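You operate a simulated robot arm through the tools that you are given. There is no shell and no other tool. Be economical: measure what you need, move in short steps, check, and stop when the job is done.

You run a simulated robot arm. Do the job below in one go: nothing can be reset, and whatever is moved stays where it is left.

Task
Fetch the green tin and stand it on the shelf under the fitting bench. Take the pouch labelled "green tea powder" from the top of the small packs bench and leave it on the top of the lab bench. Put the red tin on the top of the small packs bench away on the top of the filling table. Put the small sieve on the top of the fitting bench away on the grey mat. Put the jar from the top of the fitting bench on the shelf under the fitting bench. Put the clear cup from the top of the fitting bench in the basin of the steel sink. Shut the lab bench door. Turn the turns dial to 4 turns. Do these in any order. Set down upright: green tin, red tin, jar.

Only the result counts: the job must be done as asked and must still hold three seconds after the hand-in. Knocking over, shifting, dropping, spilling or breaking anything else fails it.

Robot
A 7-joint arm with a two-finger parallel gripper on a trunk, on a base that drives. Base frame: it is fixed to the floor where the robot stands at the start and does not move with it; the origin is under the middle of the robot, x ahead of it, y to its left, z up; the surface under the hand at the start is at about z = 880. Units: mm, degrees, N and s.
With the tool pointing down near the work surface it reaches from about 340 to 760 mm from the robot's upright axis, wherever it stands. Its first joint turns from -115.0 to 115.0 degrees. Places, roughly: basin of the steel sink (24x24 cm) [620, -380, 680]; brown pouch, pouch [-4250, 2750, 750]; clear cup (5x5x4 cm) [500, 0, 900]; green tin [500, 0, 1000]; grey mat (20x20 cm) [-2860, 2680, 880]; jar [500, 500, 1000]; lab bench door [-1200, 2300, 500]; red tin [-5750, 3000, 750]; shelf under the fitting bench [700, 400, 200]; small sieve [500, 750, 1000]; top of the filling table [-7300, -1500, 800]; top of the lab bench [-2100, 2900, 900]; turns dial [-7100, -4500, 1100]. Payload 3.91 kg.
The TCP is the grasp point between the finger pads, 30 mm short of the fingertips. In the tool frame z runs along the fingers and y along their closing line. Largest opening 110 mm; finger width 20, thickness 10; the body of the gripper, 48 by 112 mm, starts 55 mm behind the TCP.
Orientation is that of the tool frame in the base frame, as [roll, pitch, yaw] about the fixed x, y, z axes, in that order (R = Rz(yaw) Ry(pitch) Rx(roll)). With the fingers straight down and closing along the base's y, the tool's x points along the base's -x, its y along +y and its z along -z.

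Tools
- The arm moves only by the tool apply_moves. Its argument "series" is a list of rows, each a list of 3 entries, a list of its own where there are three numbers: the shift along the tool's x, y, z in units of 250 mm (1.0 is 250 mm), then the turn, a rotation vector about the tool's x, y, z in units of 120 degrees (1.0 is 120 degrees), then the gripper command, from -1 (fully open) to 1 (shut), values between in proportion. In form: [[[dx, dy, dz], [ax, ay, az], hand], ...]. A call has 1 to 8 rows; each row is the pose to reach, as a shift and turn from the pose commanded when the call began, along the tool's axes at that moment. A call with a number of a shift or a turn outside -1 to 1 is refused whole. A row lasts 0.2 s, in which the tool goes at most 50 mm and 8.6 degrees; a call with a longer step from one row to the next is refused whole, and so is a gripper value outside its range. Where a pose cannot be reached the arm comes as near as it can. A force on the tool above 40 N (or 10 N above the force at the start of the call, whichever is more), or a blocked arm, ends the call early, and 0.2 s more pass. The fingers move at their own pace (about 108 mm/s each) and stop on an object; they squeeze with about 24 N. The grip force told is the motor's: it shows also when the fingers shut on nothing. Time passes only in rows, and 0.2 s behind the last, so rows that repeat a pose let the fingers close. The reply holds the time, the measured pose of the TCP, the force on the tool along the base axes, the opening and the grip force, in the units named above and with some noise, with the torque about the TCP (base axes, N m) and any sound that the robot's microphone picked up.
- Cameras (640 x 400 px; columns grow to the right, rows downward): "scene" is now at [16.5, 171.9, 1559.3]; the picture's right is [0.23, -0.97, 0.00], its down [-0.72, -0.17, -0.67] and it looks along [0.66, 0.15, -0.74] (base axes); focal length 266 px, centre (320, 200). "wrist" rides on the gripper at [72, 17, -103] in the tool frame; the picture's right is [-0.23, 0.97, 0.00], its down [-0.76, -0.18, -0.62] and it looks along [-0.61, -0.14, 0.78] (tool axes); focal length 222 px, centre (320, 200). There is no depth. A picture from a camera that has moved, and an enlarged one, comes with that camera's place and axes in the base frame and with its lens.
- camera(camera): a new picture of that camera. No time passes.
- raise_lower(by): slides the trunk up (or, below 0, down) by that many mm; the arm and the scene camera ride with it, the base frame stays. It gives what a move gives, with no picture.
- base_move(legs): drives the robot by 1 to 6 legs, each [ahead, turn to the left] in mm and degrees, along the robot's own axes; the way and the turn of a leg run together, so that a leg with both is an arc; at most 1500 mm and 180 degrees a leg. The arm and the cameras ride along, it lands a little off, and it stops where it bumps. It gives what a move gives.
- head_to(pan, tilt): turns the head with the scene camera to pan (to the left, within 155 degrees either way) and tilt (down, from -29 to 69), counted from straight ahead of the robot. It gives what a move gives.
- zoom(camera, box): a new picture of the part [left, top, right, bottom] of that camera's present view, enlarged. No time passes.
- finish_job(): hands the job in; it is judged then, once.

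Work in short steps. Places have to be worked out from the pictures, the camera data and where the tool is seen: move nearer, look again, correct. Check each grasp and each placing, and mend what went wrong. You have 207 turns and 184 pictures in all, those below and enlarged ones among them. Open the gripper and draw the arm clear of the work before you hand the job in, unless the task says otherwise; then end with one line.

The tools are called after ">>>" as a command line: name --argument value ..., lists and objects as JSON in quotes. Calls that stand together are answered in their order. apply_moves: Moves the arm, as the interface text tells. Its arguments: {"type":"object","properties":{"series":{"type":"array"}},"required":["series"]} The other tools are called the same way: raise_lower (by) slides the trunk up or down; base_move (legs) drives the base; head_to (pan, tilt) turns the head that bears the scene camera; camera (camera) takes a picture; zoom (camera, box) takes an enlarged picture of a part of a camera's view; finish_job () hands the job in.

At the start:

```text
time: 0.0
ee_pos: [531.8, 106.7, 1165.3]
tool_rot: [179.9, 0.0, -180.0]
force: [0.0, -0.6, 0.0]
ft_torque: [0.01, 0.0, 0.0]
grip_width: 109.9
grip_force: 0.0
trunk travel left (down, up): [-675.0, 315.0]
robot x, y, heading: [0.7, -0.1, -0.1]
head pan, tilt: [13.0, 47.7]
```

scene: 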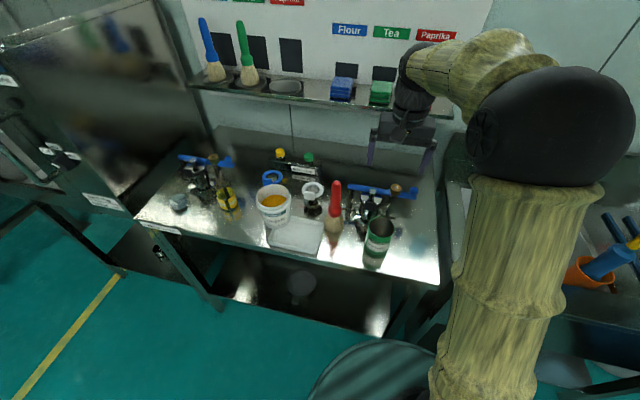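
wrist: 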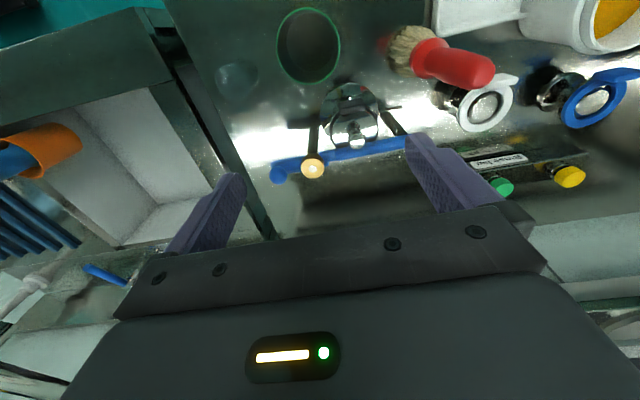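

The pictures show a bench with many items; I take a closer look at the bench first.

>>> zoom --camera "scene" --box '[130, 120, 450, 320]'

>>> zoom --camera "wrist" --box '[160, 0, 640, 300]'

```text
2.00 times, centred on (290, 220) of scene
camera zoom: at [16.5, 171.9, 1559.3], right [0.23, -0.97, 0.0], down [-0.72, -0.17, -0.67], along [0.66, 0.15, -0.74], focal length 533 px, centre (380, 160)
```

zoom: 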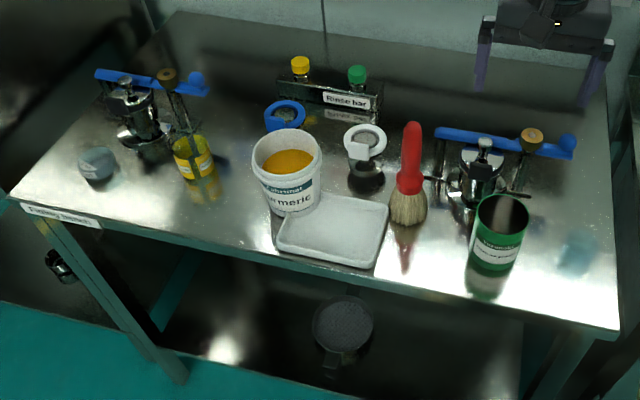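

```text
1.33 times, centred on (400, 150) of wrist
camera zoom: at [460.6, 123.3, 1269.5], right [0.23, 0.97, 0.0], down [0.76, -0.18, 0.62], along [0.61, -0.14, -0.78], focal length 296 px, centre (213, 267)
```

zoom: 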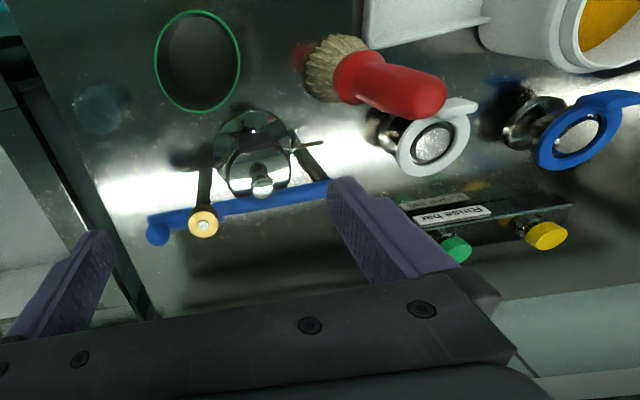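

I want to see the grey thing, the jar, the tin and the clear cup closely.

>>> zoom --camera "scene" --box '[150, 150, 278, 230]'

>>> zoom --camera "scene" --box '[320, 180, 448, 260]'

```text
5.00 times, centred on (214, 190) of scene
camera zoom: at [16.5, 171.9, 1559.3], right [0.23, -0.97, 0.0], down [-0.72, -0.17, -0.67], along [0.66, 0.15, -0.74], focal length 1332 px, centre (850, 250)
```

zoom: 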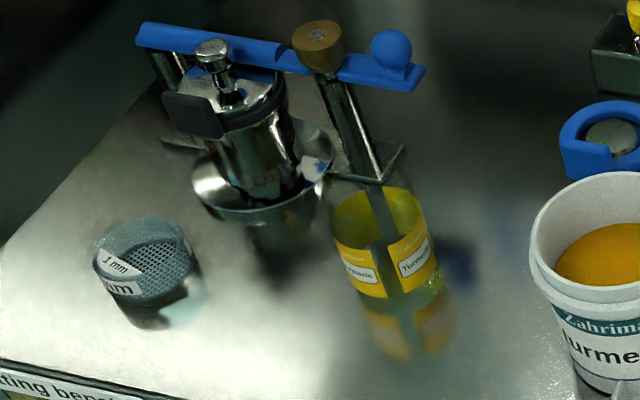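

```text
5.00 times, centred on (384, 220) of scene
camera zoom: at [16.5, 171.9, 1559.3], right [0.23, -0.97, 0.0], down [-0.72, -0.17, -0.67], along [0.66, 0.15, -0.74], focal length 1332 px, centre (0, 100)
```

zoom: 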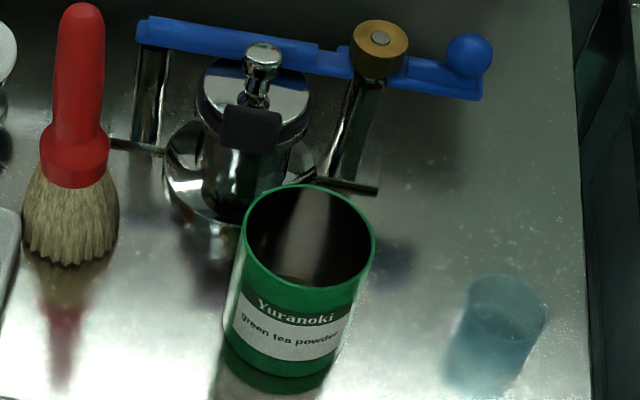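

Jar (yellow, "Turmeric") is near (518,600), sieve near (480,763), green tin near (480,107), cup near (501,-15). Now I look at the sink on the right.

>>> head_to --pan -35 --tilt 48

>>> camera --camera "scene"

```text
time: 1.2
ee_pos: [533.2, 105.3, 1165.7]
tool_rot: [-180.0, 0.0, 180.0]
force: [-0.5, 1.0, 0.9]
ft_torque: [0.01, -0.01, -0.01]
grip_width: 109.9
grip_force: 0.0
trunk travel left (down, up): [-675.0, 315.0]
robot x, y, heading: [3.0, 1.2, -0.1]
head pan, tilt: [-35.0, 48.0]
```

```text
177 pictures are left
camera scene: at [4.1, 108.9, 1558.9], right [-0.57, -0.82, 0.0], down [-0.61, 0.43, -0.67], along [0.55, -0.38, -0.74], focal length 266 px, centre (320, 200)
```

scene: 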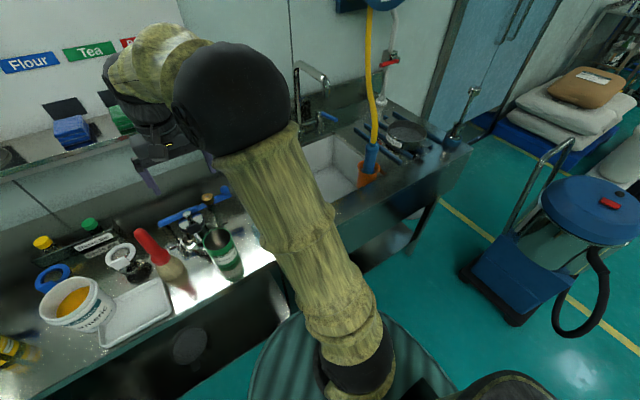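

The sink is partly hidden by the arm; I will look with the wrist camera later. Cup first: I move above it with the hand partly open and check with the wrist camera.

>>> apply_moves --series '[[[0.033, -0.12, 0.1], [0, 0, 0], -0.45], [[0.066, -0.24, 0.2], [0, 0, 0], -0.45], [[0.1, -0.36, 0.3], [0, 0, 0], -0.45], [[0.13, -0.48, 0.4], [0, 0, 0], -0.45], [[0.13, -0.48, 0.56], [0, 0, 0], -0.45]]'

>>> camera --camera "wrist"

```text
time: 2.4
ee_pos: [500.5, -15.1, 1026.1]
tool_rot: [180.0, -0.1, 180.0]
force: [0.1, -0.2, -0.1]
ft_torque: [0.01, 0.01, 0.01]
grip_width: 79.9
grip_force: 0.1
trunk travel left (down, up): [-675.0, 315.0]
robot x, y, heading: [-1.3, 0.9, 0.2]
head pan, tilt: [-35.0, 48.0]
```

```text
176 pictures are left
camera wrist: at [428.2, 2.8, 1129.4], right [0.23, 0.97, 0.0], down [0.76, -0.18, 0.62], along [0.61, -0.14, -0.78], focal length 222 px, centre (320, 200)
```

wrist: 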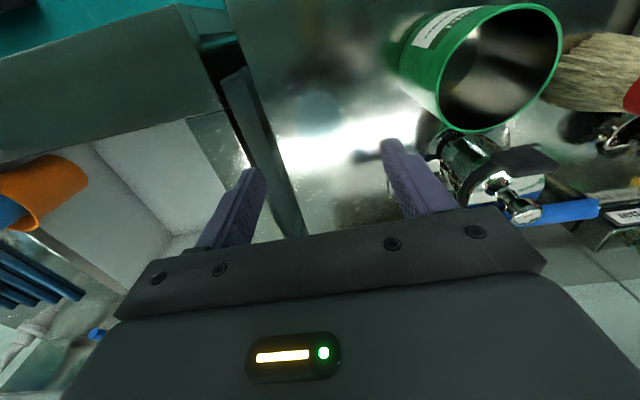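

The cup sits centred between the fingers at about (496,-14). I go down to z≈913 and close.

>>> apply_moves --series '[[[0.01, 0.004, 0.15], [0, 0, 0], -0.45], [[0.016, 0.004, 0.3], [0, 0, 0], -0.45], [[0.016, 0.004, 0.452], [0, 0, 0], -0.45], [[0.016, 0.004, 0.452], [0, 0, 0], 0.5], [[0.016, 0.004, 0.452], [0, 0, 0], 1], [[0.016, 0.004, 0.452], [0, 0, 0], 1]]'

>>> camera --camera "wrist"

```text
time: 3.8
ee_pos: [495.1, -12.7, 911.9]
tool_rot: [-180.0, 0.1, -180.0]
force: [0.1, -0.1, -0.7]
ft_torque: [-0.02, 0.03, 0.05]
grip_width: 47.1
grip_force: 23.4
trunk travel left (down, up): [-675.0, 315.0]
robot x, y, heading: [0.6, -1.6, -0.1]
head pan, tilt: [-35.0, 48.0]
```

```text
175 pictures are left
camera wrist: at [423.7, 4.4, 1016.7], right [0.23, 0.97, 0.0], down [0.76, -0.18, 0.62], along [0.61, -0.14, -0.78], focal length 222 px, centre (320, 200)
```

wrist: 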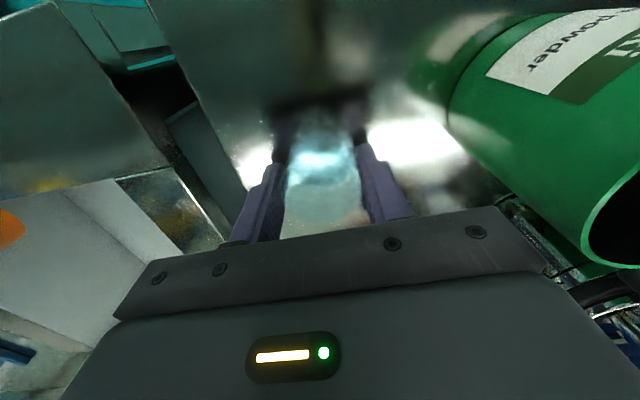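

The cup is gripped (47 mm). I lift straight up and move toward the sink.

>>> apply_moves --series '[[[0, 0, -0.2], [0, 0, 0], 1], [[0, 0, -0.4], [0, 0, 0], 1], [[0, 0, -0.6], [0, 0, 0], 1], [[0, 0, -0.76], [0, 0, 0], 1], [[0, -0.18, -0.76], [0, 0, 0], 1], [[0, -0.36, -0.76], [0, 0, 0], 1], [[0, -0.54, -0.76], [0, 0, 0], 1], [[0, -0.7, -0.76], [0, 0, 0], 1]]'

>>> camera --camera "wrist"

>>> camera --camera "scene"

```text
time: 5.6
ee_pos: [495.0, -189.2, 1102.8]
tool_rot: [180.0, -0.1, -180.0]
force: [0.5, -0.3, -1.1]
ft_torque: [0.03, 0.01, -0.01]
grip_width: 47.0
grip_force: 24.6
trunk travel left (down, up): [-675.0, 315.0]
robot x, y, heading: [1.2, 2.6, 0.0]
head pan, tilt: [-35.0, 48.0]
```

```text
174 pictures are left
camera wrist: at [424.3, -171.7, 1205.9], right [0.23, 0.97, 0.0], down [0.76, -0.18, 0.62], along [0.61, -0.14, -0.78], focal length 222 px, centre (320, 200)
```

wrist: 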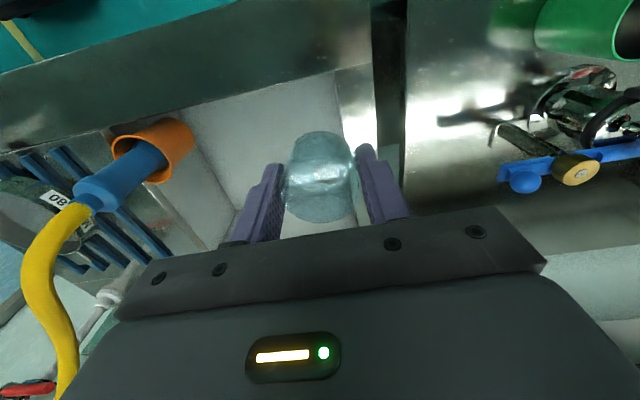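

```text
173 pictures are left
camera scene: at [4.2, 107.8, 1559.0], right [-0.57, -0.82, 0.0], down [-0.61, 0.43, -0.67], along [0.55, -0.38, -0.74], focal length 266 px, centre (320, 200)
```

scene: 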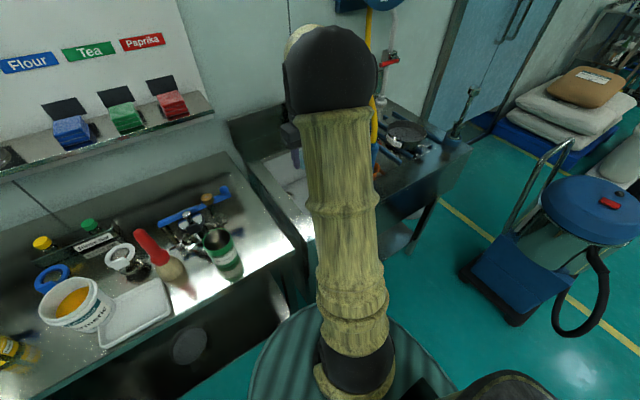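

The basin looks centred near (590,-270), rim ~880. I move over it, still high, and look for the faucet.

>>> apply_moves --series '[[[-0.1, -0.1, 0], [0, 0, 0], 1], [[-0.2, -0.2, 0], [0, 0, 0], 1], [[-0.3, -0.3, 0], [0, 0, 0], 1], [[-0.3, -0.3, 0], [0, 0, 0], 1]]'

>>> camera --camera "wrist"

>>> camera --camera "scene"

```text
time: 6.6
ee_pos: [571.7, -262.1, 1102.3]
tool_rot: [180.0, 0.0, 179.9]
force: [0.6, 0.4, -0.1]
ft_torque: [0.01, 0.0, 0.01]
grip_width: 47.1
grip_force: 23.6
trunk travel left (down, up): [-675.0, 315.0]
robot x, y, heading: [-4.3, 1.3, -0.1]
head pan, tilt: [-35.0, 48.0]
```

```text
172 pictures are left
camera wrist: at [499.8, -246.4, 1206.2], right [0.23, 0.97, 0.0], down [0.76, -0.18, 0.62], along [0.61, -0.14, -0.78], focal length 222 px, centre (320, 200)
```

wrist: 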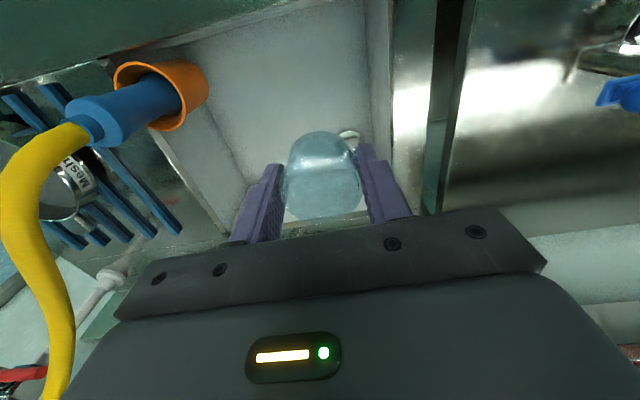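

```text
171 pictures are left
camera scene: at [3.8, 108.8, 1558.9], right [-0.57, -0.82, 0.0], down [-0.61, 0.43, -0.67], along [0.55, -0.38, -0.74], focal length 266 px, centre (320, 200)
```

scene: 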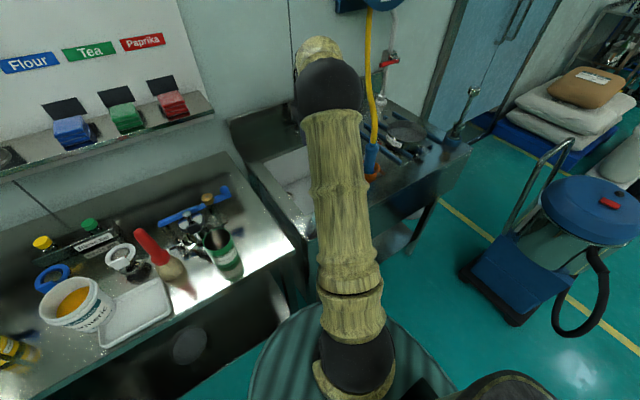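

The basin spans about x 485+, y −165…−530, with an orange cup at its front right; I go to (600,−310) and down toward z≈760.

>>> apply_moves --series '[[[-0.11, -0.14, 0], [0, 0, 0], 1], [[-0.11, -0.19, 0.15], [0, 0, 0], 1], [[-0.11, -0.19, 0.35], [0, 0, 0], 1], [[-0.11, -0.19, 0.55], [0, 0, 0], 1], [[-0.11, -0.19, 0.75], [0, 0, 0], 1], [[-0.11, -0.19, 0.9], [0, 0, 0], 1]]'

>>> camera --camera "wrist"

```text
time: 8.0
ee_pos: [599.3, -309.5, 876.8]
tool_rot: [179.9, 0.0, -180.0]
force: [0.1, 0.1, -0.9]
ft_torque: [0.02, 0.04, -0.02]
grip_width: 46.9
grip_force: 24.0
trunk travel left (down, up): [-675.0, 315.0]
robot x, y, heading: [-1.8, 2.8, -0.2]
head pan, tilt: [-35.0, 48.0]
```

```text
170 pictures are left
camera wrist: at [527.3, -293.7, 980.4], right [0.23, 0.97, 0.0], down [0.76, -0.18, 0.62], along [0.61, -0.14, -0.78], focal length 222 px, centre (320, 200)
```

wrist: 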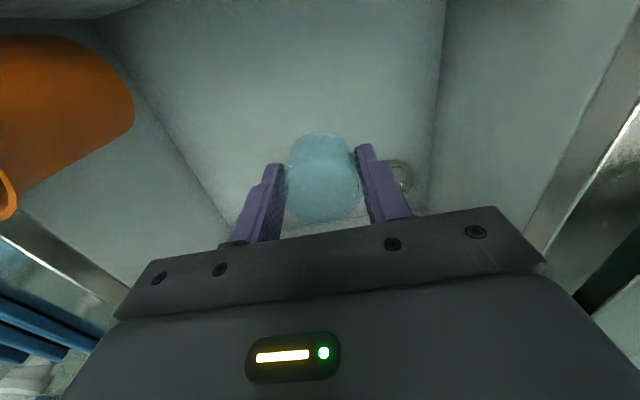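

Clear inside the basin. I go down to z≈745 and then gently on until touch.

>>> apply_moves --series '[[[0, 0, 0.18], [0, 0, 0], 1], [[0, 0, 0.36], [0, 0, 0], 1], [[0, 0, 0.52], [0, 0, 0], 1], [[0, 0, 0.56], [0, 0, 0], 1], [[0, 0, 0.6], [0, 0, 0], 1], [[0, 0, 0.62], [0, 0, 0], 1]]'

>>> camera --camera "wrist"

```text
time: 9.4
ee_pos: [598.9, -310.6, 723.2]
tool_rot: [180.0, 0.0, -180.0]
force: [-0.2, 0.0, 0.1]
ft_torque: [0.03, 0.01, 0.03]
grip_width: 47.1
grip_force: 23.9
trunk travel left (down, up): [-675.0, 315.0]
robot x, y, heading: [0.3, -1.5, -0.1]
head pan, tilt: [-35.0, 48.0]
```

```text
169 pictures are left
camera wrist: at [526.8, -293.8, 826.2], right [0.23, 0.97, 0.0], down [0.76, -0.18, 0.62], along [0.61, -0.14, -0.78], focal length 222 px, centre (320, 200)
```

wrist: 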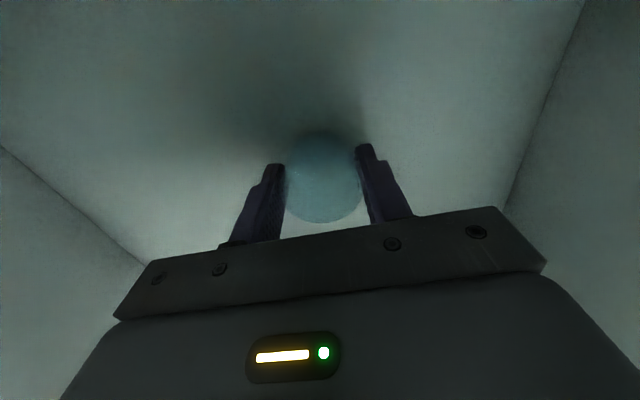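

Near the floor now; small steps down until force appears.

>>> apply_moves --series '[[[0, 0, 0.012], [0, 0, 0], 1], [[0, 0, 0.024], [0, 0, 0], 1], [[0, 0, 0.036], [0, 0, 0], 1], [[0, 0, 0.044], [0, 0, 0], 1]]'

```text
time: 10.4
ee_pos: [600.2, -311.4, 713.3]
tool_rot: [-179.9, 0.1, 180.0]
force: [0.1, 0.6, 3.2]
ft_torque: [0.04, 0.04, 0.0]
grip_width: 47.1
grip_force: 23.6
trunk travel left (down, up): [-675.0, 315.0]
robot x, y, heading: [-4.6, 0.5, 0.0]
head pan, tilt: [-35.0, 48.0]
```

A light touch (3 N at z 713). I release and draw straight up.

>>> apply_moves --series '[[[0, 0, 0], [0, 0, 0], 0], [[0, 0, 0], [0, 0, 0], -0.4], [[0, 0, -0.15], [0, 0, 0], -0.4], [[0, 0, -0.34], [0, 0, 0], -0.4], [[0, 0, -0.53], [0, 0, 0], -0.4], [[0, 0, -0.72], [0, 0, 0], -0.4], [[0, 0, -0.9], [0, 0, 0], -0.4]]'

>>> camera --camera "wrist"

```text
time: 12.0
ee_pos: [597.4, -310.8, 936.7]
tool_rot: [-180.0, 0.0, -180.0]
force: [-0.5, 0.1, 0.5]
ft_torque: [-0.01, 0.02, -0.02]
grip_width: 77.0
grip_force: 0.0
trunk travel left (down, up): [-675.0, 315.0]
robot x, y, heading: [3.0, 0.0, -0.1]
head pan, tilt: [-35.0, 48.0]
```

```text
168 pictures are left
camera wrist: at [525.9, -292.7, 1041.0], right [0.23, 0.97, 0.0], down [0.76, -0.18, 0.62], along [0.61, -0.14, -0.78], focal length 222 px, centre (320, 200)
```

wrist: 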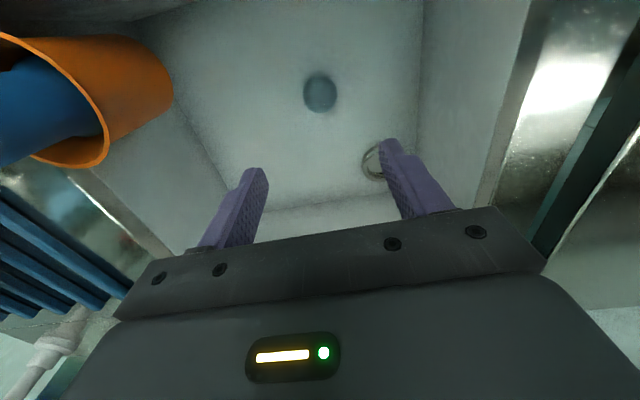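

The cup stands in the basin. Next the green tin (centre ≈(486,104), ~86 tall, 72 wide). I rise clear, and swing back over the bench front.

>>> apply_moves --series '[[[0, 0, -0.19], [0, 0, 0], -0.8], [[0, 0, -0.38], [0, 0, 0], -0.8], [[0, 0, -0.57], [0, 0, 0], -0.8], [[0, 0, -0.76], [0, 0, 0], -0.8], [[0.12, 0.14, -0.76], [0, 0, 0], -0.8], [[0.24, 0.28, -0.76], [0, 0, 0], -0.8], [[0.36, 0.42, -0.76], [0, 0, 0], -0.8], [[0.48, 0.56, -0.76], [0, 0, 0], -0.8]]'

>>> apply_moves --series '[[[0.06, 0.18, 0], [0, -0.07, 0], -0.8], [[0.12, 0.36, 0], [0, -0.14, 0], -0.8], [[0.18, 0.54, 0], [0, -0.21, 0], -0.8], [[0.24, 0.72, 0.0], [0, -0.28, 0], -0.8], [[0.26, 0.9, 0.0], [0, -0.35, 0], -0.8], [[0.26, 1.0, 0.1], [0, -0.375, 0], -0.8]]'

>>> camera --camera "wrist"

```text
time: 13.8
ee_pos: [478.5, -170.5, 1127.4]
tool_rot: [180.0, 0.1, 180.0]
force: [-0.6, -1.1, 0.2]
ft_torque: [-0.03, 0.0, 0.05]
grip_width: 99.2
grip_force: 0.1
trunk travel left (down, up): [-675.0, 315.0]
robot x, y, heading: [-0.2, -2.8, -0.1]
head pan, tilt: [-35.0, 48.0]
```

```text
time: 15.2
ee_pos: [419.6, 82.5, 1115.7]
tool_rot: [178.9, 46.1, 179.3]
force: [0.8, 0.8, -2.5]
ft_torque: [-0.14, -0.11, -0.09]
grip_width: 99.1
grip_force: 0.1
out of reach, approached as far as the arm can: row 6
trunk travel left (down, up): [-675.0, 315.0]
robot x, y, heading: [0.1, -0.7, -0.1]
head pan, tilt: [-35.0, 48.0]
```

```text
167 pictures are left
camera wrist: at [295.3, 99.6, 1135.0], right [0.16, 0.97, 0.18], down [0.08, -0.19, 0.98], along [0.98, -0.14, -0.11], focal length 222 px, centre (320, 200)
```

wrist: 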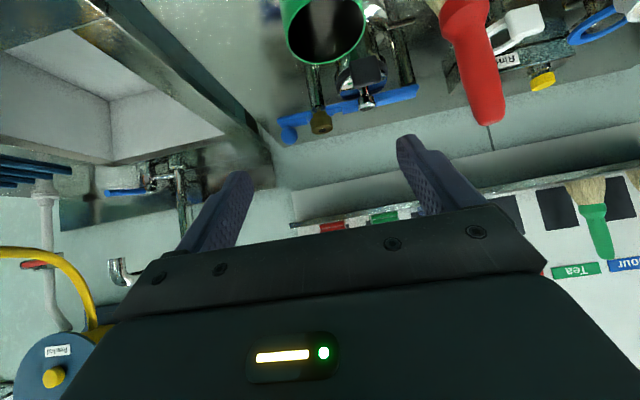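

Too close for this tilt; I back the base off 160 mm to give the arm room.

>>> base_move --legs '[[-160, 0]]'

```text
time: 16.7
ee_pos: [259.0, 82.7, 1108.0]
tool_rot: [-179.9, 44.9, -180.0]
force: [-0.3, -0.3, -0.3]
ft_torque: [0.04, 0.02, 0.02]
grip_width: 99.2
grip_force: 0.1
trunk travel left (down, up): [-675.0, 315.0]
robot x, y, heading: [-161.5, 0.2, 0.1]
head pan, tilt: [-35.0, 48.0]
```

Now I go to a pre-grasp pose 100 mm up-back from the tin and look.

>>> apply_moves --series '[[[-0.035, 0.02, 0.145], [0, 0, 0], -0.8], [[-0.07, 0.04, 0.29], [0, 0, 0], -0.8], [[-0.105, 0.06, 0.435], [0, 0, 0], -0.8], [[-0.139, 0.085, 0.58], [0, 0, 0], -0.8]]'

>>> head_to --pan 10 --tilt 45

>>> camera --camera "wrist"

>>> camera --camera "scene"

```text
time: 17.7
ee_pos: [338.3, 108.4, 1078.3]
tool_rot: [-180.0, 44.9, -179.8]
force: [0.1, 0.6, -0.2]
ft_torque: [-0.02, 0.03, -0.02]
grip_width: 98.8
grip_force: 0.1
out of reach, approached as far as the arm can: row 3, 4
trunk travel left (down, up): [-675.0, 315.0]
robot x, y, heading: [-158.1, -0.3, 0.3]
head pan, tilt: [-35.0, 48.0]
```

```text
time: 18.8
ee_pos: [338.3, 105.9, 1078.7]
tool_rot: [-180.0, 44.9, -179.9]
force: [0.5, -0.4, 0.6]
ft_torque: [-0.03, -0.04, -0.03]
grip_width: 98.9
grip_force: 0.0
trunk travel left (down, up): [-675.0, 315.0]
robot x, y, heading: [-161.4, -1.3, 0.2]
head pan, tilt: [10.0, 45.0]
```

```text
166 pictures are left
camera wrist: at [213.9, 123.2, 1100.4], right [0.16, 0.97, 0.16], down [0.1, -0.18, 0.98], along [0.98, -0.14, -0.13], focal length 222 px, centre (320, 200)
```

wrist: 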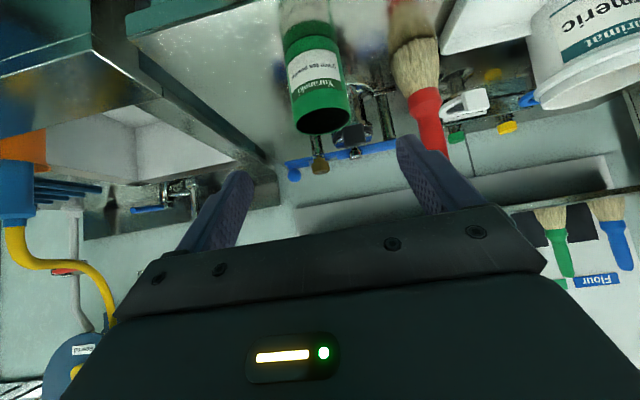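

```text
165 pictures are left
camera scene: at [-141.9, 167.9, 1563.1], right [0.17, -0.98, 0.0], down [-0.7, -0.12, -0.71], along [0.7, 0.12, -0.71], focal length 266 px, centre (320, 200)
```

scene: 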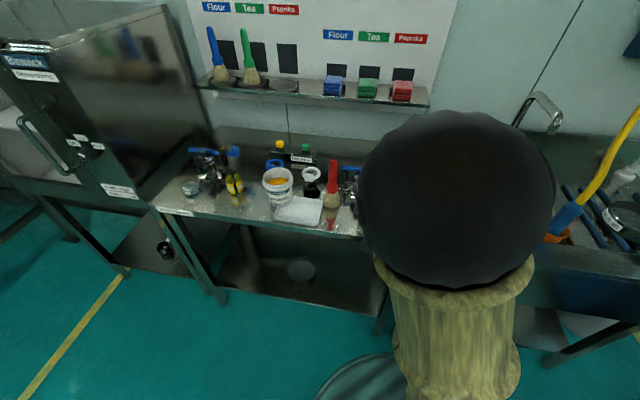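

The limit seems to come from the low, tilted wrist; I back off and lower the trunk so that the target sits relatively higher.

>>> base_move --legs '[[-120, 0]]'

>>> raise_lower --by -200

>>> apply_moves --series '[[[-0.14, 0, -0.14], [0, 0, 0], -0.8], [[-0.28, 0, -0.28], [0, 0, 0], -0.8], [[-0.42, 0, -0.42], [0, 0, 0], -0.8], [[-0.44, 0, -0.36], [0, 0, 0], -0.8]]'

```text
time: 20.2
ee_pos: [217.3, 105.1, 1078.4]
tool_rot: [180.0, 45.0, -180.0]
force: [0.0, -0.1, 0.7]
ft_torque: [-0.01, -0.04, -0.02]
grip_width: 98.8
grip_force: 0.1
trunk travel left (down, up): [-675.0, 315.0]
robot x, y, heading: [-278.4, -1.4, 0.1]
head pan, tilt: [10.0, 45.0]
```

```text
time: 22.3
ee_pos: [219.2, 105.6, 877.6]
tool_rot: [-179.9, 44.9, -179.9]
force: [0.0, 0.4, -0.3]
ft_torque: [0.03, -0.01, 0.03]
grip_width: 98.9
grip_force: 0.0
trunk travel left (down, up): [-475.0, 515.0]
robot x, y, heading: [-281.2, 1.2, 0.2]
head pan, tilt: [10.0, 45.0]
```

```text
time: 23.3
ee_pos: [234.8, 104.3, 1020.2]
tool_rot: [179.9, 44.8, 179.9]
force: [0.7, 0.5, -0.3]
ft_torque: [-0.03, -0.01, -0.02]
grip_width: 98.8
grip_force: 0.0
trunk travel left (down, up): [-475.0, 515.0]
robot x, y, heading: [-281.7, 0.7, -0.0]
head pan, tilt: [10.0, 45.0]
```

>>> apply_moves --series '[[[-0.12, 0, 0.1], [0, 0, 0], -0.8], [[-0.23, 0, 0.2], [0, 0, 0], -0.8], [[-0.34, 0, 0.3], [0, 0, 0], -0.8], [[-0.455, 0, 0.4], [0, 0, 0], -0.8]]'

>>> camera --camera "wrist"

>>> camera --camera "scene"

```text
time: 24.3
ee_pos: [312.5, 105.8, 1037.9]
tool_rot: [180.0, 44.9, -179.8]
force: [1.1, 0.1, 0.0]
ft_torque: [0.02, -0.02, 0.03]
grip_width: 99.0
grip_force: 0.0
out of reach, approached as far as the arm can: row 3, 4
trunk travel left (down, up): [-475.0, 515.0]
robot x, y, heading: [-281.3, -0.6, 0.4]
head pan, tilt: [10.0, 45.0]
```

```text
164 pictures are left
camera wrist: at [188.1, 123.5, 1060.1], right [0.16, 0.97, 0.16], down [0.1, -0.18, 0.98], along [0.98, -0.14, -0.12], focal length 222 px, centre (320, 200)
```

wrist: 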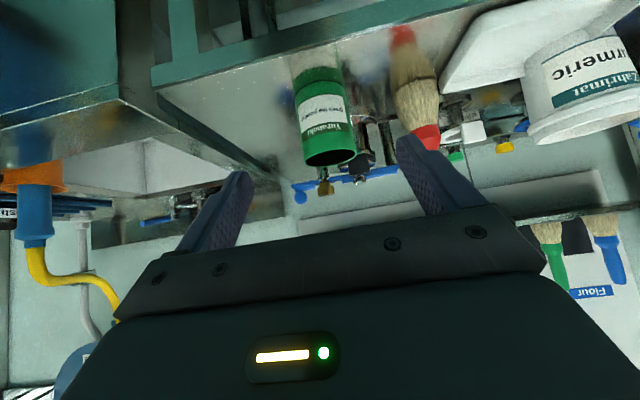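

```text
163 pictures are left
camera scene: at [-261.0, 168.0, 1363.0], right [0.17, -0.98, 0.0], down [-0.7, -0.12, -0.71], along [0.7, 0.12, -0.71], focal length 266 px, centre (320, 200)
```

scene: 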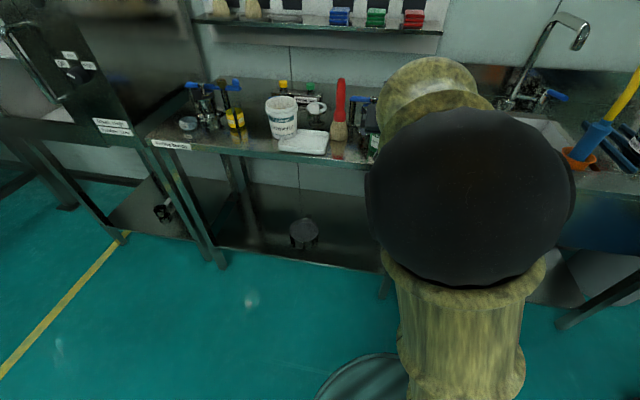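

The wrist cannot tilt forward that far, so I will grasp from above and place on the shelf with the tool vertical and the trunk low. I raise the trunk, untilt, and drive forward again.

>>> raise_lower --by 200

>>> apply_moves --series '[[[0, 0, 0], [0, 0.07, 0], -0.8], [[0, 0, 0], [0, 0.14, 0], -0.8], [[0, 0, 0], [0, 0.21, 0], -0.8], [[0, 0, 0], [0, 0.28, 0], -0.8], [[0, 0, 0], [0, 0.35, 0], -0.8], [[0, 0, 0], [0, 0.375, 0], -0.8]]'

>>> base_move --legs '[[170, 0]]'

>>> camera --camera "wrist"

```text
time: 26.5
ee_pos: [312.3, 107.8, 1238.3]
tool_rot: [180.0, 44.9, -179.9]
force: [0.2, 0.4, 0.5]
ft_torque: [-0.02, 0.01, 0.01]
grip_width: 98.8
grip_force: 0.1
trunk travel left (down, up): [-675.0, 315.0]
robot x, y, heading: [-280.9, 0.5, 0.0]
head pan, tilt: [10.0, 45.0]
```

```text
time: 27.9
ee_pos: [175.9, 106.8, 1243.4]
tool_rot: [179.9, 0.0, -180.0]
force: [-0.2, -0.1, -0.6]
ft_torque: [-0.01, 0.01, 0.0]
grip_width: 99.1
grip_force: 0.0
out of reach, approached as far as the arm can: row 1, 2, 3, 4, 5, 6
trunk travel left (down, up): [-675.0, 315.0]
robot x, y, heading: [-282.7, 0.6, 0.0]
head pan, tilt: [10.0, 45.0]
```

```text
time: 29.5
ee_pos: [346.5, 107.6, 1242.1]
tool_rot: [-180.0, 0.0, -179.9]
force: [0.0, 0.7, 0.0]
ft_torque: [0.01, 0.01, -0.01]
grip_width: 99.0
grip_force: 0.0
trunk travel left (down, up): [-675.0, 315.0]
robot x, y, heading: [-112.2, -1.6, 0.2]
head pan, tilt: [10.0, 45.0]
```

```text
162 pictures are left
camera wrist: at [275.4, 124.5, 1346.9], right [0.23, 0.97, 0.0], down [0.76, -0.18, 0.62], along [0.61, -0.14, -0.78], focal length 222 px, centre (320, 200)
```

wrist: 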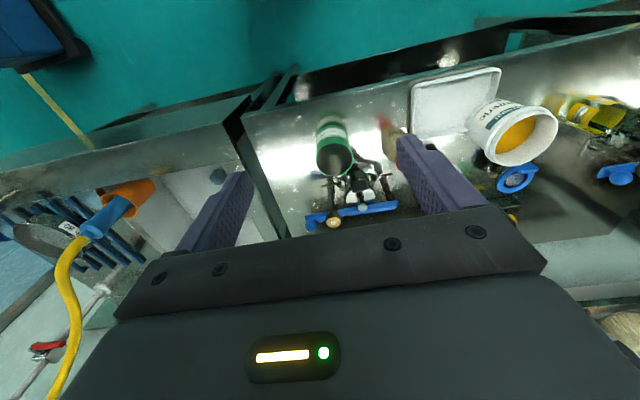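

The rim of the tin projects to about (478,107). I move over it to z≈1040.

>>> apply_moves --series '[[[-0.08, 0, 0.16], [0, 0, 0], -0.8], [[-0.16, 0, 0.32], [0, 0, 0], -0.8], [[-0.28, 0, 0.46], [0, 0, 0], -0.8], [[-0.4, 0, 0.6], [0, 0, 0], -0.8], [[-0.53, 0, 0.75], [0, 0, 0], -0.8], [[-0.53, 0, 0.8], [0, 0, 0], -0.8]]'

>>> camera --camera "wrist"

```text
time: 30.9
ee_pos: [321.1, 112.1, 1123.6]
tool_rot: [180.0, 0.1, -179.9]
force: [-0.6, 1.0, -0.4]
ft_torque: [0.01, 0.0, -0.01]
grip_width: 99.1
grip_force: 0.1
out of reach, approached as far as the arm can: row 1, 2, 3, 4, 5, 6
trunk travel left (down, up): [-675.0, 315.0]
robot x, y, heading: [-109.6, 0.6, -0.0]
head pan, tilt: [10.0, 45.0]
```

```text
161 pictures are left
camera wrist: at [248.3, 129.2, 1227.4], right [0.23, 0.97, 0.0], down [0.76, -0.18, 0.62], along [0.61, -0.14, -0.78], focal length 222 px, centre (320, 200)
```

wrist: 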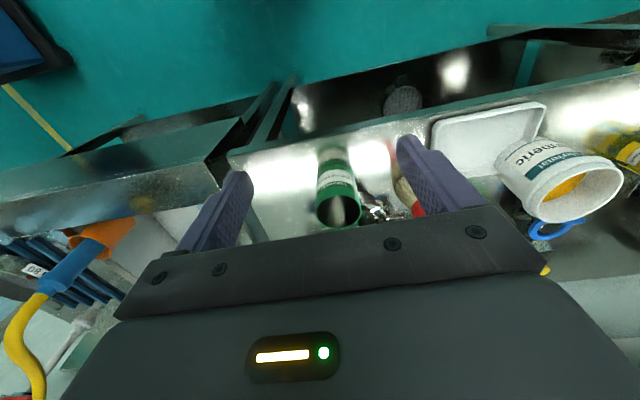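

The arm seems caught in a poor elbow posture; I look at it.

>>> head_to --pan -10 --tilt 40

>>> camera --camera "scene"

```text
time: 31.8
ee_pos: [319.5, 112.3, 1124.8]
tool_rot: [180.0, 0.1, -180.0]
force: [0.2, -0.4, -0.3]
ft_torque: [-0.02, 0.02, 0.0]
grip_width: 99.2
grip_force: 0.1
trunk travel left (down, up): [-675.0, 315.0]
robot x, y, heading: [-107.2, -1.0, 0.1]
head pan, tilt: [-10.0, 40.0]
```

```text
160 pictures are left
camera scene: at [-86.2, 139.3, 1570.3], right [-0.17, -0.99, 0.0], down [-0.63, 0.11, -0.77], along [0.75, -0.13, -0.64], focal length 266 px, centre (320, 200)
```

scene: 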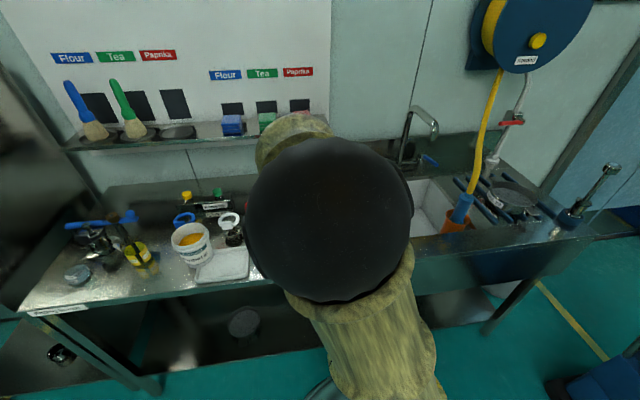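

Probably the commanded pose is ahead of the arm's real one; I command back toward the robot in steps and see where the arm goes.

>>> apply_moves --series '[[[0.2, 0, 0], [0, 0, 0], -0.8], [[0.4, 0, 0], [0, 0, 0], -0.8], [[0.6, 0, 0], [0, 0, 0], -0.8]]'

```text
time: 32.8
ee_pos: [190.2, 55.5, 1124.3]
tool_rot: [-179.6, 0.0, 166.3]
force: [0.2, 1.1, -0.1]
ft_torque: [-0.02, 0.03, 0.02]
grip_width: 99.0
grip_force: 0.0
trunk travel left (down, up): [-675.0, 315.0]
robot x, y, heading: [-108.5, 1.9, 0.1]
head pan, tilt: [-10.0, 40.0]
stopped in row 3: the arm was blocked; the commanded pose is now the measured one
```

>>> apply_moves --series '[[[-0.1, 0.0, 0.1], [0, 0, 0], -0.8], [[-0.2, 0, 0.2], [0, 0, 0], -0.8], [[-0.3, 0, 0.25], [0, 0, 0], -0.8], [[-0.45, 0, 0.25], [0, 0, 0], -0.8], [[-0.6, 0, 0.25], [0, 0, 0], -0.8]]'

>>> camera --camera "scene"

```text
time: 34.0
ee_pos: [335.6, 18.2, 1061.1]
tool_rot: [-179.8, -0.2, 166.3]
force: [-0.1, 0.3, -0.1]
ft_torque: [0.01, 0.03, 0.01]
grip_width: 98.9
grip_force: 0.0
trunk travel left (down, up): [-675.0, 315.0]
robot x, y, heading: [-107.9, -1.7, 0.2]
head pan, tilt: [-10.0, 40.0]
```

```text
159 pictures are left
camera scene: at [-85.3, 139.1, 1570.3], right [-0.17, -0.99, 0.0], down [-0.63, 0.11, -0.77], along [0.75, -0.13, -0.64], focal length 266 px, centre (320, 200)
```

scene: 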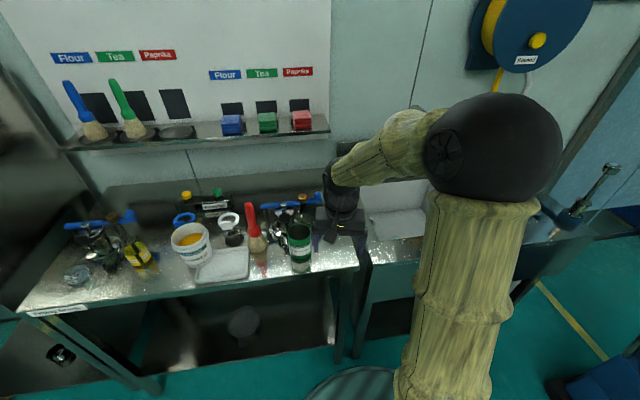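

Now the elbow is out to the side and the arm is free. I move above the tin and square up the yaw.

>>> apply_moves --series '[[[-0.12, 0.12, 0], [0, 0, -0.06], -0.8], [[-0.24, 0.24, 0], [0, 0, -0.114], -0.8], [[-0.36, 0.36, 0], [0, 0, -0.114], -0.8], [[-0.484, 0.48, 0.06], [0, 0, -0.114], -0.8]]'

>>> camera --camera "wrist"

```text
time: 35.0
ee_pos: [482.2, 107.2, 1046.1]
tool_rot: [-179.7, -0.2, 179.9]
force: [1.2, 0.3, -0.3]
ft_torque: [0.0, -0.01, 0.01]
grip_width: 99.2
grip_force: 0.1
trunk travel left (down, up): [-675.0, 315.0]
robot x, y, heading: [-111.9, -1.7, 0.2]
head pan, tilt: [-10.0, 40.0]
```

```text
158 pictures are left
camera wrist: at [410.3, 124.3, 1149.4], right [0.23, 0.97, 0.0], down [0.76, -0.18, 0.62], along [0.6, -0.14, -0.78], focal length 222 px, centre (320, 200)
```

wrist: 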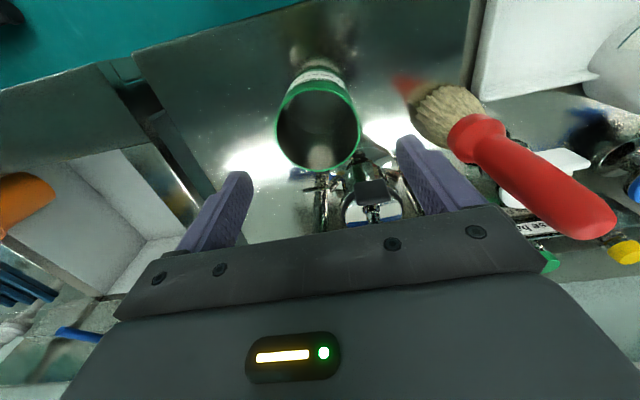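

The tin's rim is centred at about (477,109), the brush at y≈223 is clear. I go down to z≈932 and grip.

>>> apply_moves --series '[[[0.015, 0.006, 0.15], [0, 0, 0], -0.8], [[0.015, 0.006, 0.3], [0, 0, 0], -0.8], [[0.015, 0.006, 0.456], [0, 0, 0], -0.8], [[0.015, 0.006, 0.456], [0, 0, 0], 0], [[0.015, 0.006, 0.456], [0, 0, 0], 1], [[0.015, 0.006, 0.456], [0, 0, 0], 1]]'

>>> camera --camera "wrist"

```text
time: 36.4
ee_pos: [479.0, 105.8, 933.3]
tool_rot: [-179.8, -0.1, 179.9]
force: [-0.7, -0.1, 0.7]
ft_torque: [-0.01, -0.02, 0.04]
grip_width: 71.5
grip_force: 24.0
trunk travel left (down, up): [-675.0, 315.0]
robot x, y, heading: [-109.2, 0.2, -0.1]
head pan, tilt: [-10.0, 40.0]
```

```text
157 pictures are left
camera wrist: at [405.8, 123.2, 1035.9], right [0.23, 0.97, 0.0], down [0.76, -0.18, 0.62], along [0.6, -0.14, -0.78], focal length 222 px, centre (320, 200)
```

wrist: 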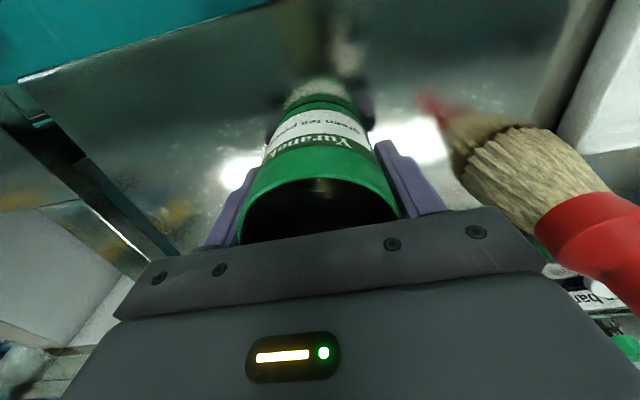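

The tin is gripped (71.5 mm, its base 53 mm below the TCP). I lift it and pull it back off the bench.

>>> apply_moves --series '[[[0, 0, -0.18], [0, 0, 0], 1], [[0, 0, -0.36], [0, 0, 0], 1], [[0, 0, -0.5], [0, 0, 0], 1], [[0.1, 0, -0.5], [0, 0, 0], 1], [[0.2, 0, -0.5], [0, 0, 0], 1]]'

>>> base_move --legs '[[-450, 0]]'

>>> raise_lower --by -600

>>> head_to --pan 20 --tilt 30

>>> camera --camera "scene"

>>> camera --camera "wrist"

```text
time: 37.5
ee_pos: [426.8, 106.5, 1059.3]
tool_rot: [-179.9, -0.1, -180.0]
force: [0.3, 0.3, -0.5]
ft_torque: [0.01, -0.02, 0.03]
grip_width: 71.6
grip_force: 24.0
trunk travel left (down, up): [-675.0, 315.0]
robot x, y, heading: [-108.8, -2.3, 0.1]
head pan, tilt: [-10.0, 40.0]
```

```text
time: 40.7
ee_pos: [-23.5, 106.0, 1057.4]
tool_rot: [-179.8, -0.1, -179.8]
force: [0.1, -0.3, -0.5]
ft_torque: [-0.03, -0.02, 0.04]
grip_width: 71.5
grip_force: 24.0
trunk travel left (down, up): [-675.0, 315.0]
robot x, y, heading: [-559.0, -0.7, 0.1]
head pan, tilt: [-10.0, 40.0]
```

```text
refused: -600 is not a number from -400 to 400
```

```text
time: 41.6
ee_pos: [-23.2, 106.1, 1057.9]
tool_rot: [-179.7, 0.0, -179.9]
force: [0.2, -1.0, -1.4]
ft_torque: [0.0, 0.02, 0.02]
grip_width: 71.7
grip_force: 23.8
trunk travel left (down, up): [-675.0, 315.0]
robot x, y, heading: [-559.3, 0.8, 0.4]
head pan, tilt: [20.0, 30.0]
```

```text
156 pictures are left
camera scene: at [-536.1, 183.3, 1585.7], right [0.35, -0.94, 0.0], down [-0.47, -0.17, -0.87], along [0.81, 0.3, -0.5], focal length 266 px, centre (320, 200)
```

scene: 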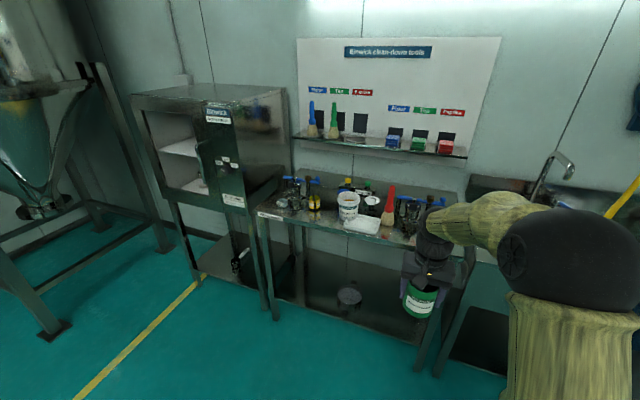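

```text
155 pictures are left
camera wrist: at [-95.1, 123.7, 1161.4], right [0.22, 0.97, 0.0], down [0.76, -0.17, 0.62], along [0.61, -0.14, -0.78], focal length 222 px, centre (320, 200)
```

wrist: 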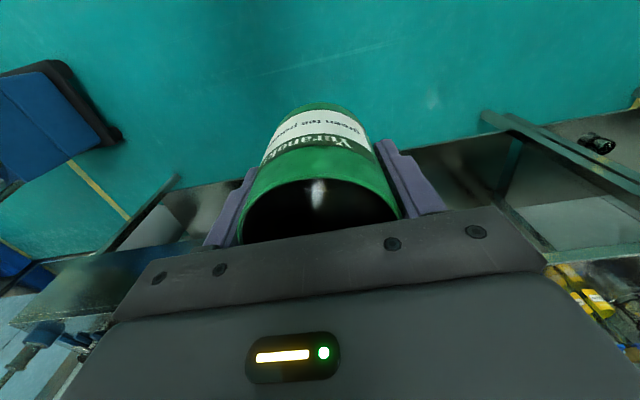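

The shelf is free apart from a sieve at about (613,407); its front edge is at x≈405. I lower the trunk fully, then bring the tin to just above shelf height.

>>> raise_lower --by -400

>>> raise_lower --by -265

>>> apply_moves --series '[[[0, 0, 0.18], [0, 0, 0], 1], [[0, 0, 0.34], [0, 0, 0], 1]]'

>>> camera --camera "scene"

>>> camera --camera "wrist"

```text
time: 45.4
ee_pos: [-23.3, 106.3, 658.0]
tool_rot: [-179.9, -0.1, -179.8]
force: [-0.1, 0.1, -0.8]
ft_torque: [-0.01, 0.0, 0.0]
grip_width: 71.5
grip_force: 24.3
trunk travel left (down, up): [-275.0, 715.0]
robot x, y, heading: [-562.1, -3.6, 0.1]
head pan, tilt: [20.0, 30.0]
```

```text
time: 48.1
ee_pos: [-21.8, 107.2, 393.3]
tool_rot: [-179.7, -0.2, -179.8]
force: [-0.5, -0.1, -1.1]
ft_torque: [-0.01, 0.0, 0.02]
grip_width: 71.8
grip_force: 23.8
trunk travel left (down, up): [-10.0, 980.0]
robot x, y, heading: [-556.1, -1.9, 0.2]
head pan, tilt: [20.0, 30.0]
```

```text
time: 48.8
ee_pos: [-22.7, 106.5, 307.9]
tool_rot: [-179.9, -0.1, -179.8]
force: [0.2, -0.9, -1.4]
ft_torque: [0.01, 0.0, -0.01]
grip_width: 71.7
grip_force: 24.2
trunk travel left (down, up): [-10.0, 980.0]
robot x, y, heading: [-565.6, -1.0, 0.3]
head pan, tilt: [20.0, 30.0]
```

```text
154 pictures are left
camera scene: at [-536.5, 183.3, 920.8], right [0.35, -0.94, 0.0], down [-0.47, -0.17, -0.87], along [0.81, 0.3, -0.5], focal length 266 px, centre (320, 200)
```

scene: 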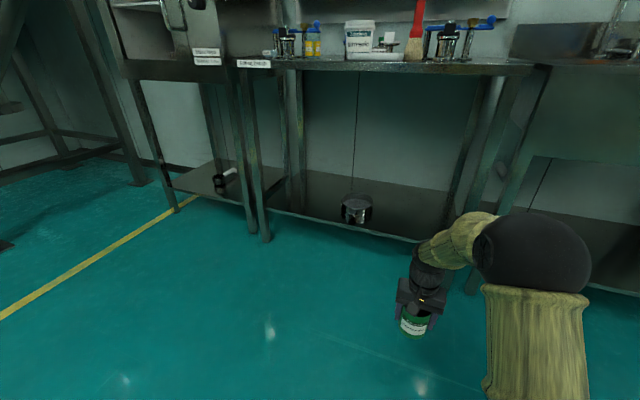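

```text
153 pictures are left
camera wrist: at [-95.5, 123.7, 411.1], right [0.22, 0.97, 0.0], down [0.76, -0.17, 0.62], along [0.61, -0.14, -0.78], focal length 222 px, centre (320, 200)
```

wrist: 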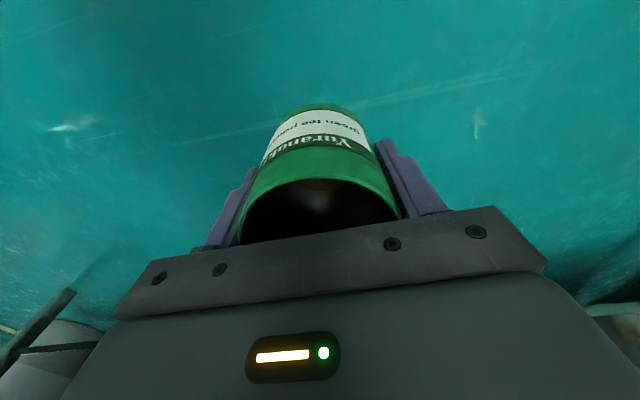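

I zoom in on the shelf's front edge to fix its height.

>>> zoom --camera "scene" --box '[240, 140, 496, 300]'

```text
2.50 times, centred on (368, 220) of scene
camera zoom: at [-536.5, 183.3, 920.8], right [0.35, -0.94, 0.0], down [-0.47, -0.17, -0.87], along [0.81, 0.3, -0.5], focal length 666 px, centre (200, 150)
```

zoom: 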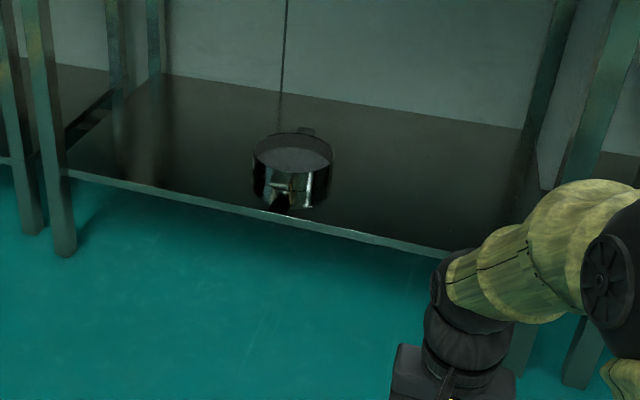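

The shelf surface seems to be at z≈220–250, so I raise the tin 60 mm before driving in, then drive ahead 440 mm.

>>> apply_moves --series '[[[0, 0, -0.18], [0, 0, 0], 1], [[0, 0, -0.28], [0, 0, 0], 1]]'

>>> base_move --legs '[[440, 0]]'

>>> camera --camera "wrist"

>>> camera --camera "scene"

```text
time: 49.4
ee_pos: [-22.8, 106.8, 376.9]
tool_rot: [-179.8, 0.0, -179.8]
force: [0.0, 0.4, -0.5]
ft_torque: [0.04, -0.03, 0.03]
grip_width: 71.4
grip_force: 24.1
trunk travel left (down, up): [-10.0, 980.0]
robot x, y, heading: [-559.6, -1.5, 0.0]
head pan, tilt: [20.0, 30.0]
```

```text
time: 52.4
ee_pos: [410.5, 107.6, 377.3]
tool_rot: [-179.8, -0.1, -179.9]
force: [0.3, -0.8, -0.3]
ft_torque: [0.03, 0.0, 0.0]
grip_width: 71.3
grip_force: 24.2
trunk travel left (down, up): [-10.0, 980.0]
robot x, y, heading: [-122.9, 2.6, 0.2]
head pan, tilt: [20.0, 30.0]
```

```text
151 pictures are left
camera wrist: at [338.6, 124.6, 481.1], right [0.23, 0.97, 0.0], down [0.76, -0.18, 0.62], along [0.61, -0.14, -0.78], focal length 222 px, centre (320, 200)
```

wrist: 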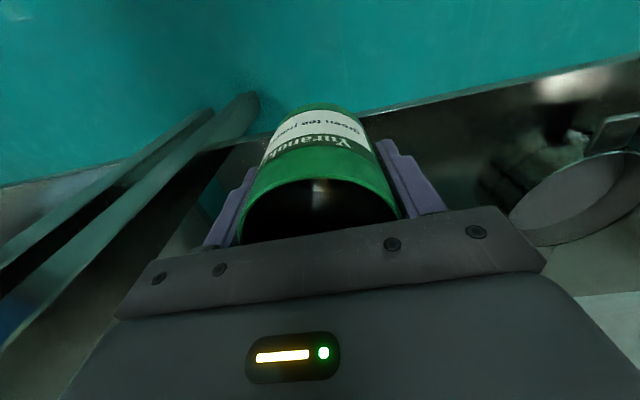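

```text
150 pictures are left
camera scene: at [-102.7, 185.2, 920.7], right [0.35, -0.94, 0.0], down [-0.47, -0.17, -0.87], along [0.81, 0.3, -0.5], focal length 266 px, centre (320, 200)
```

scene: 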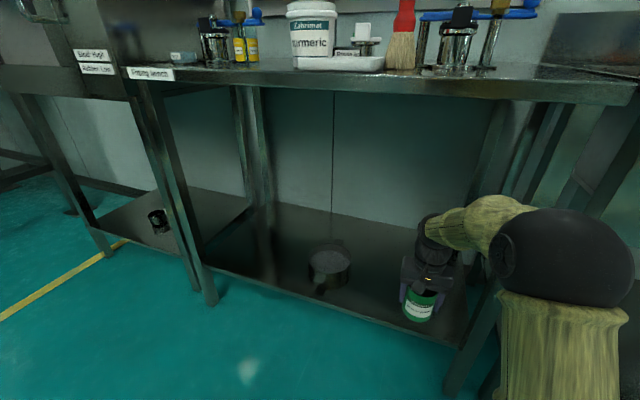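

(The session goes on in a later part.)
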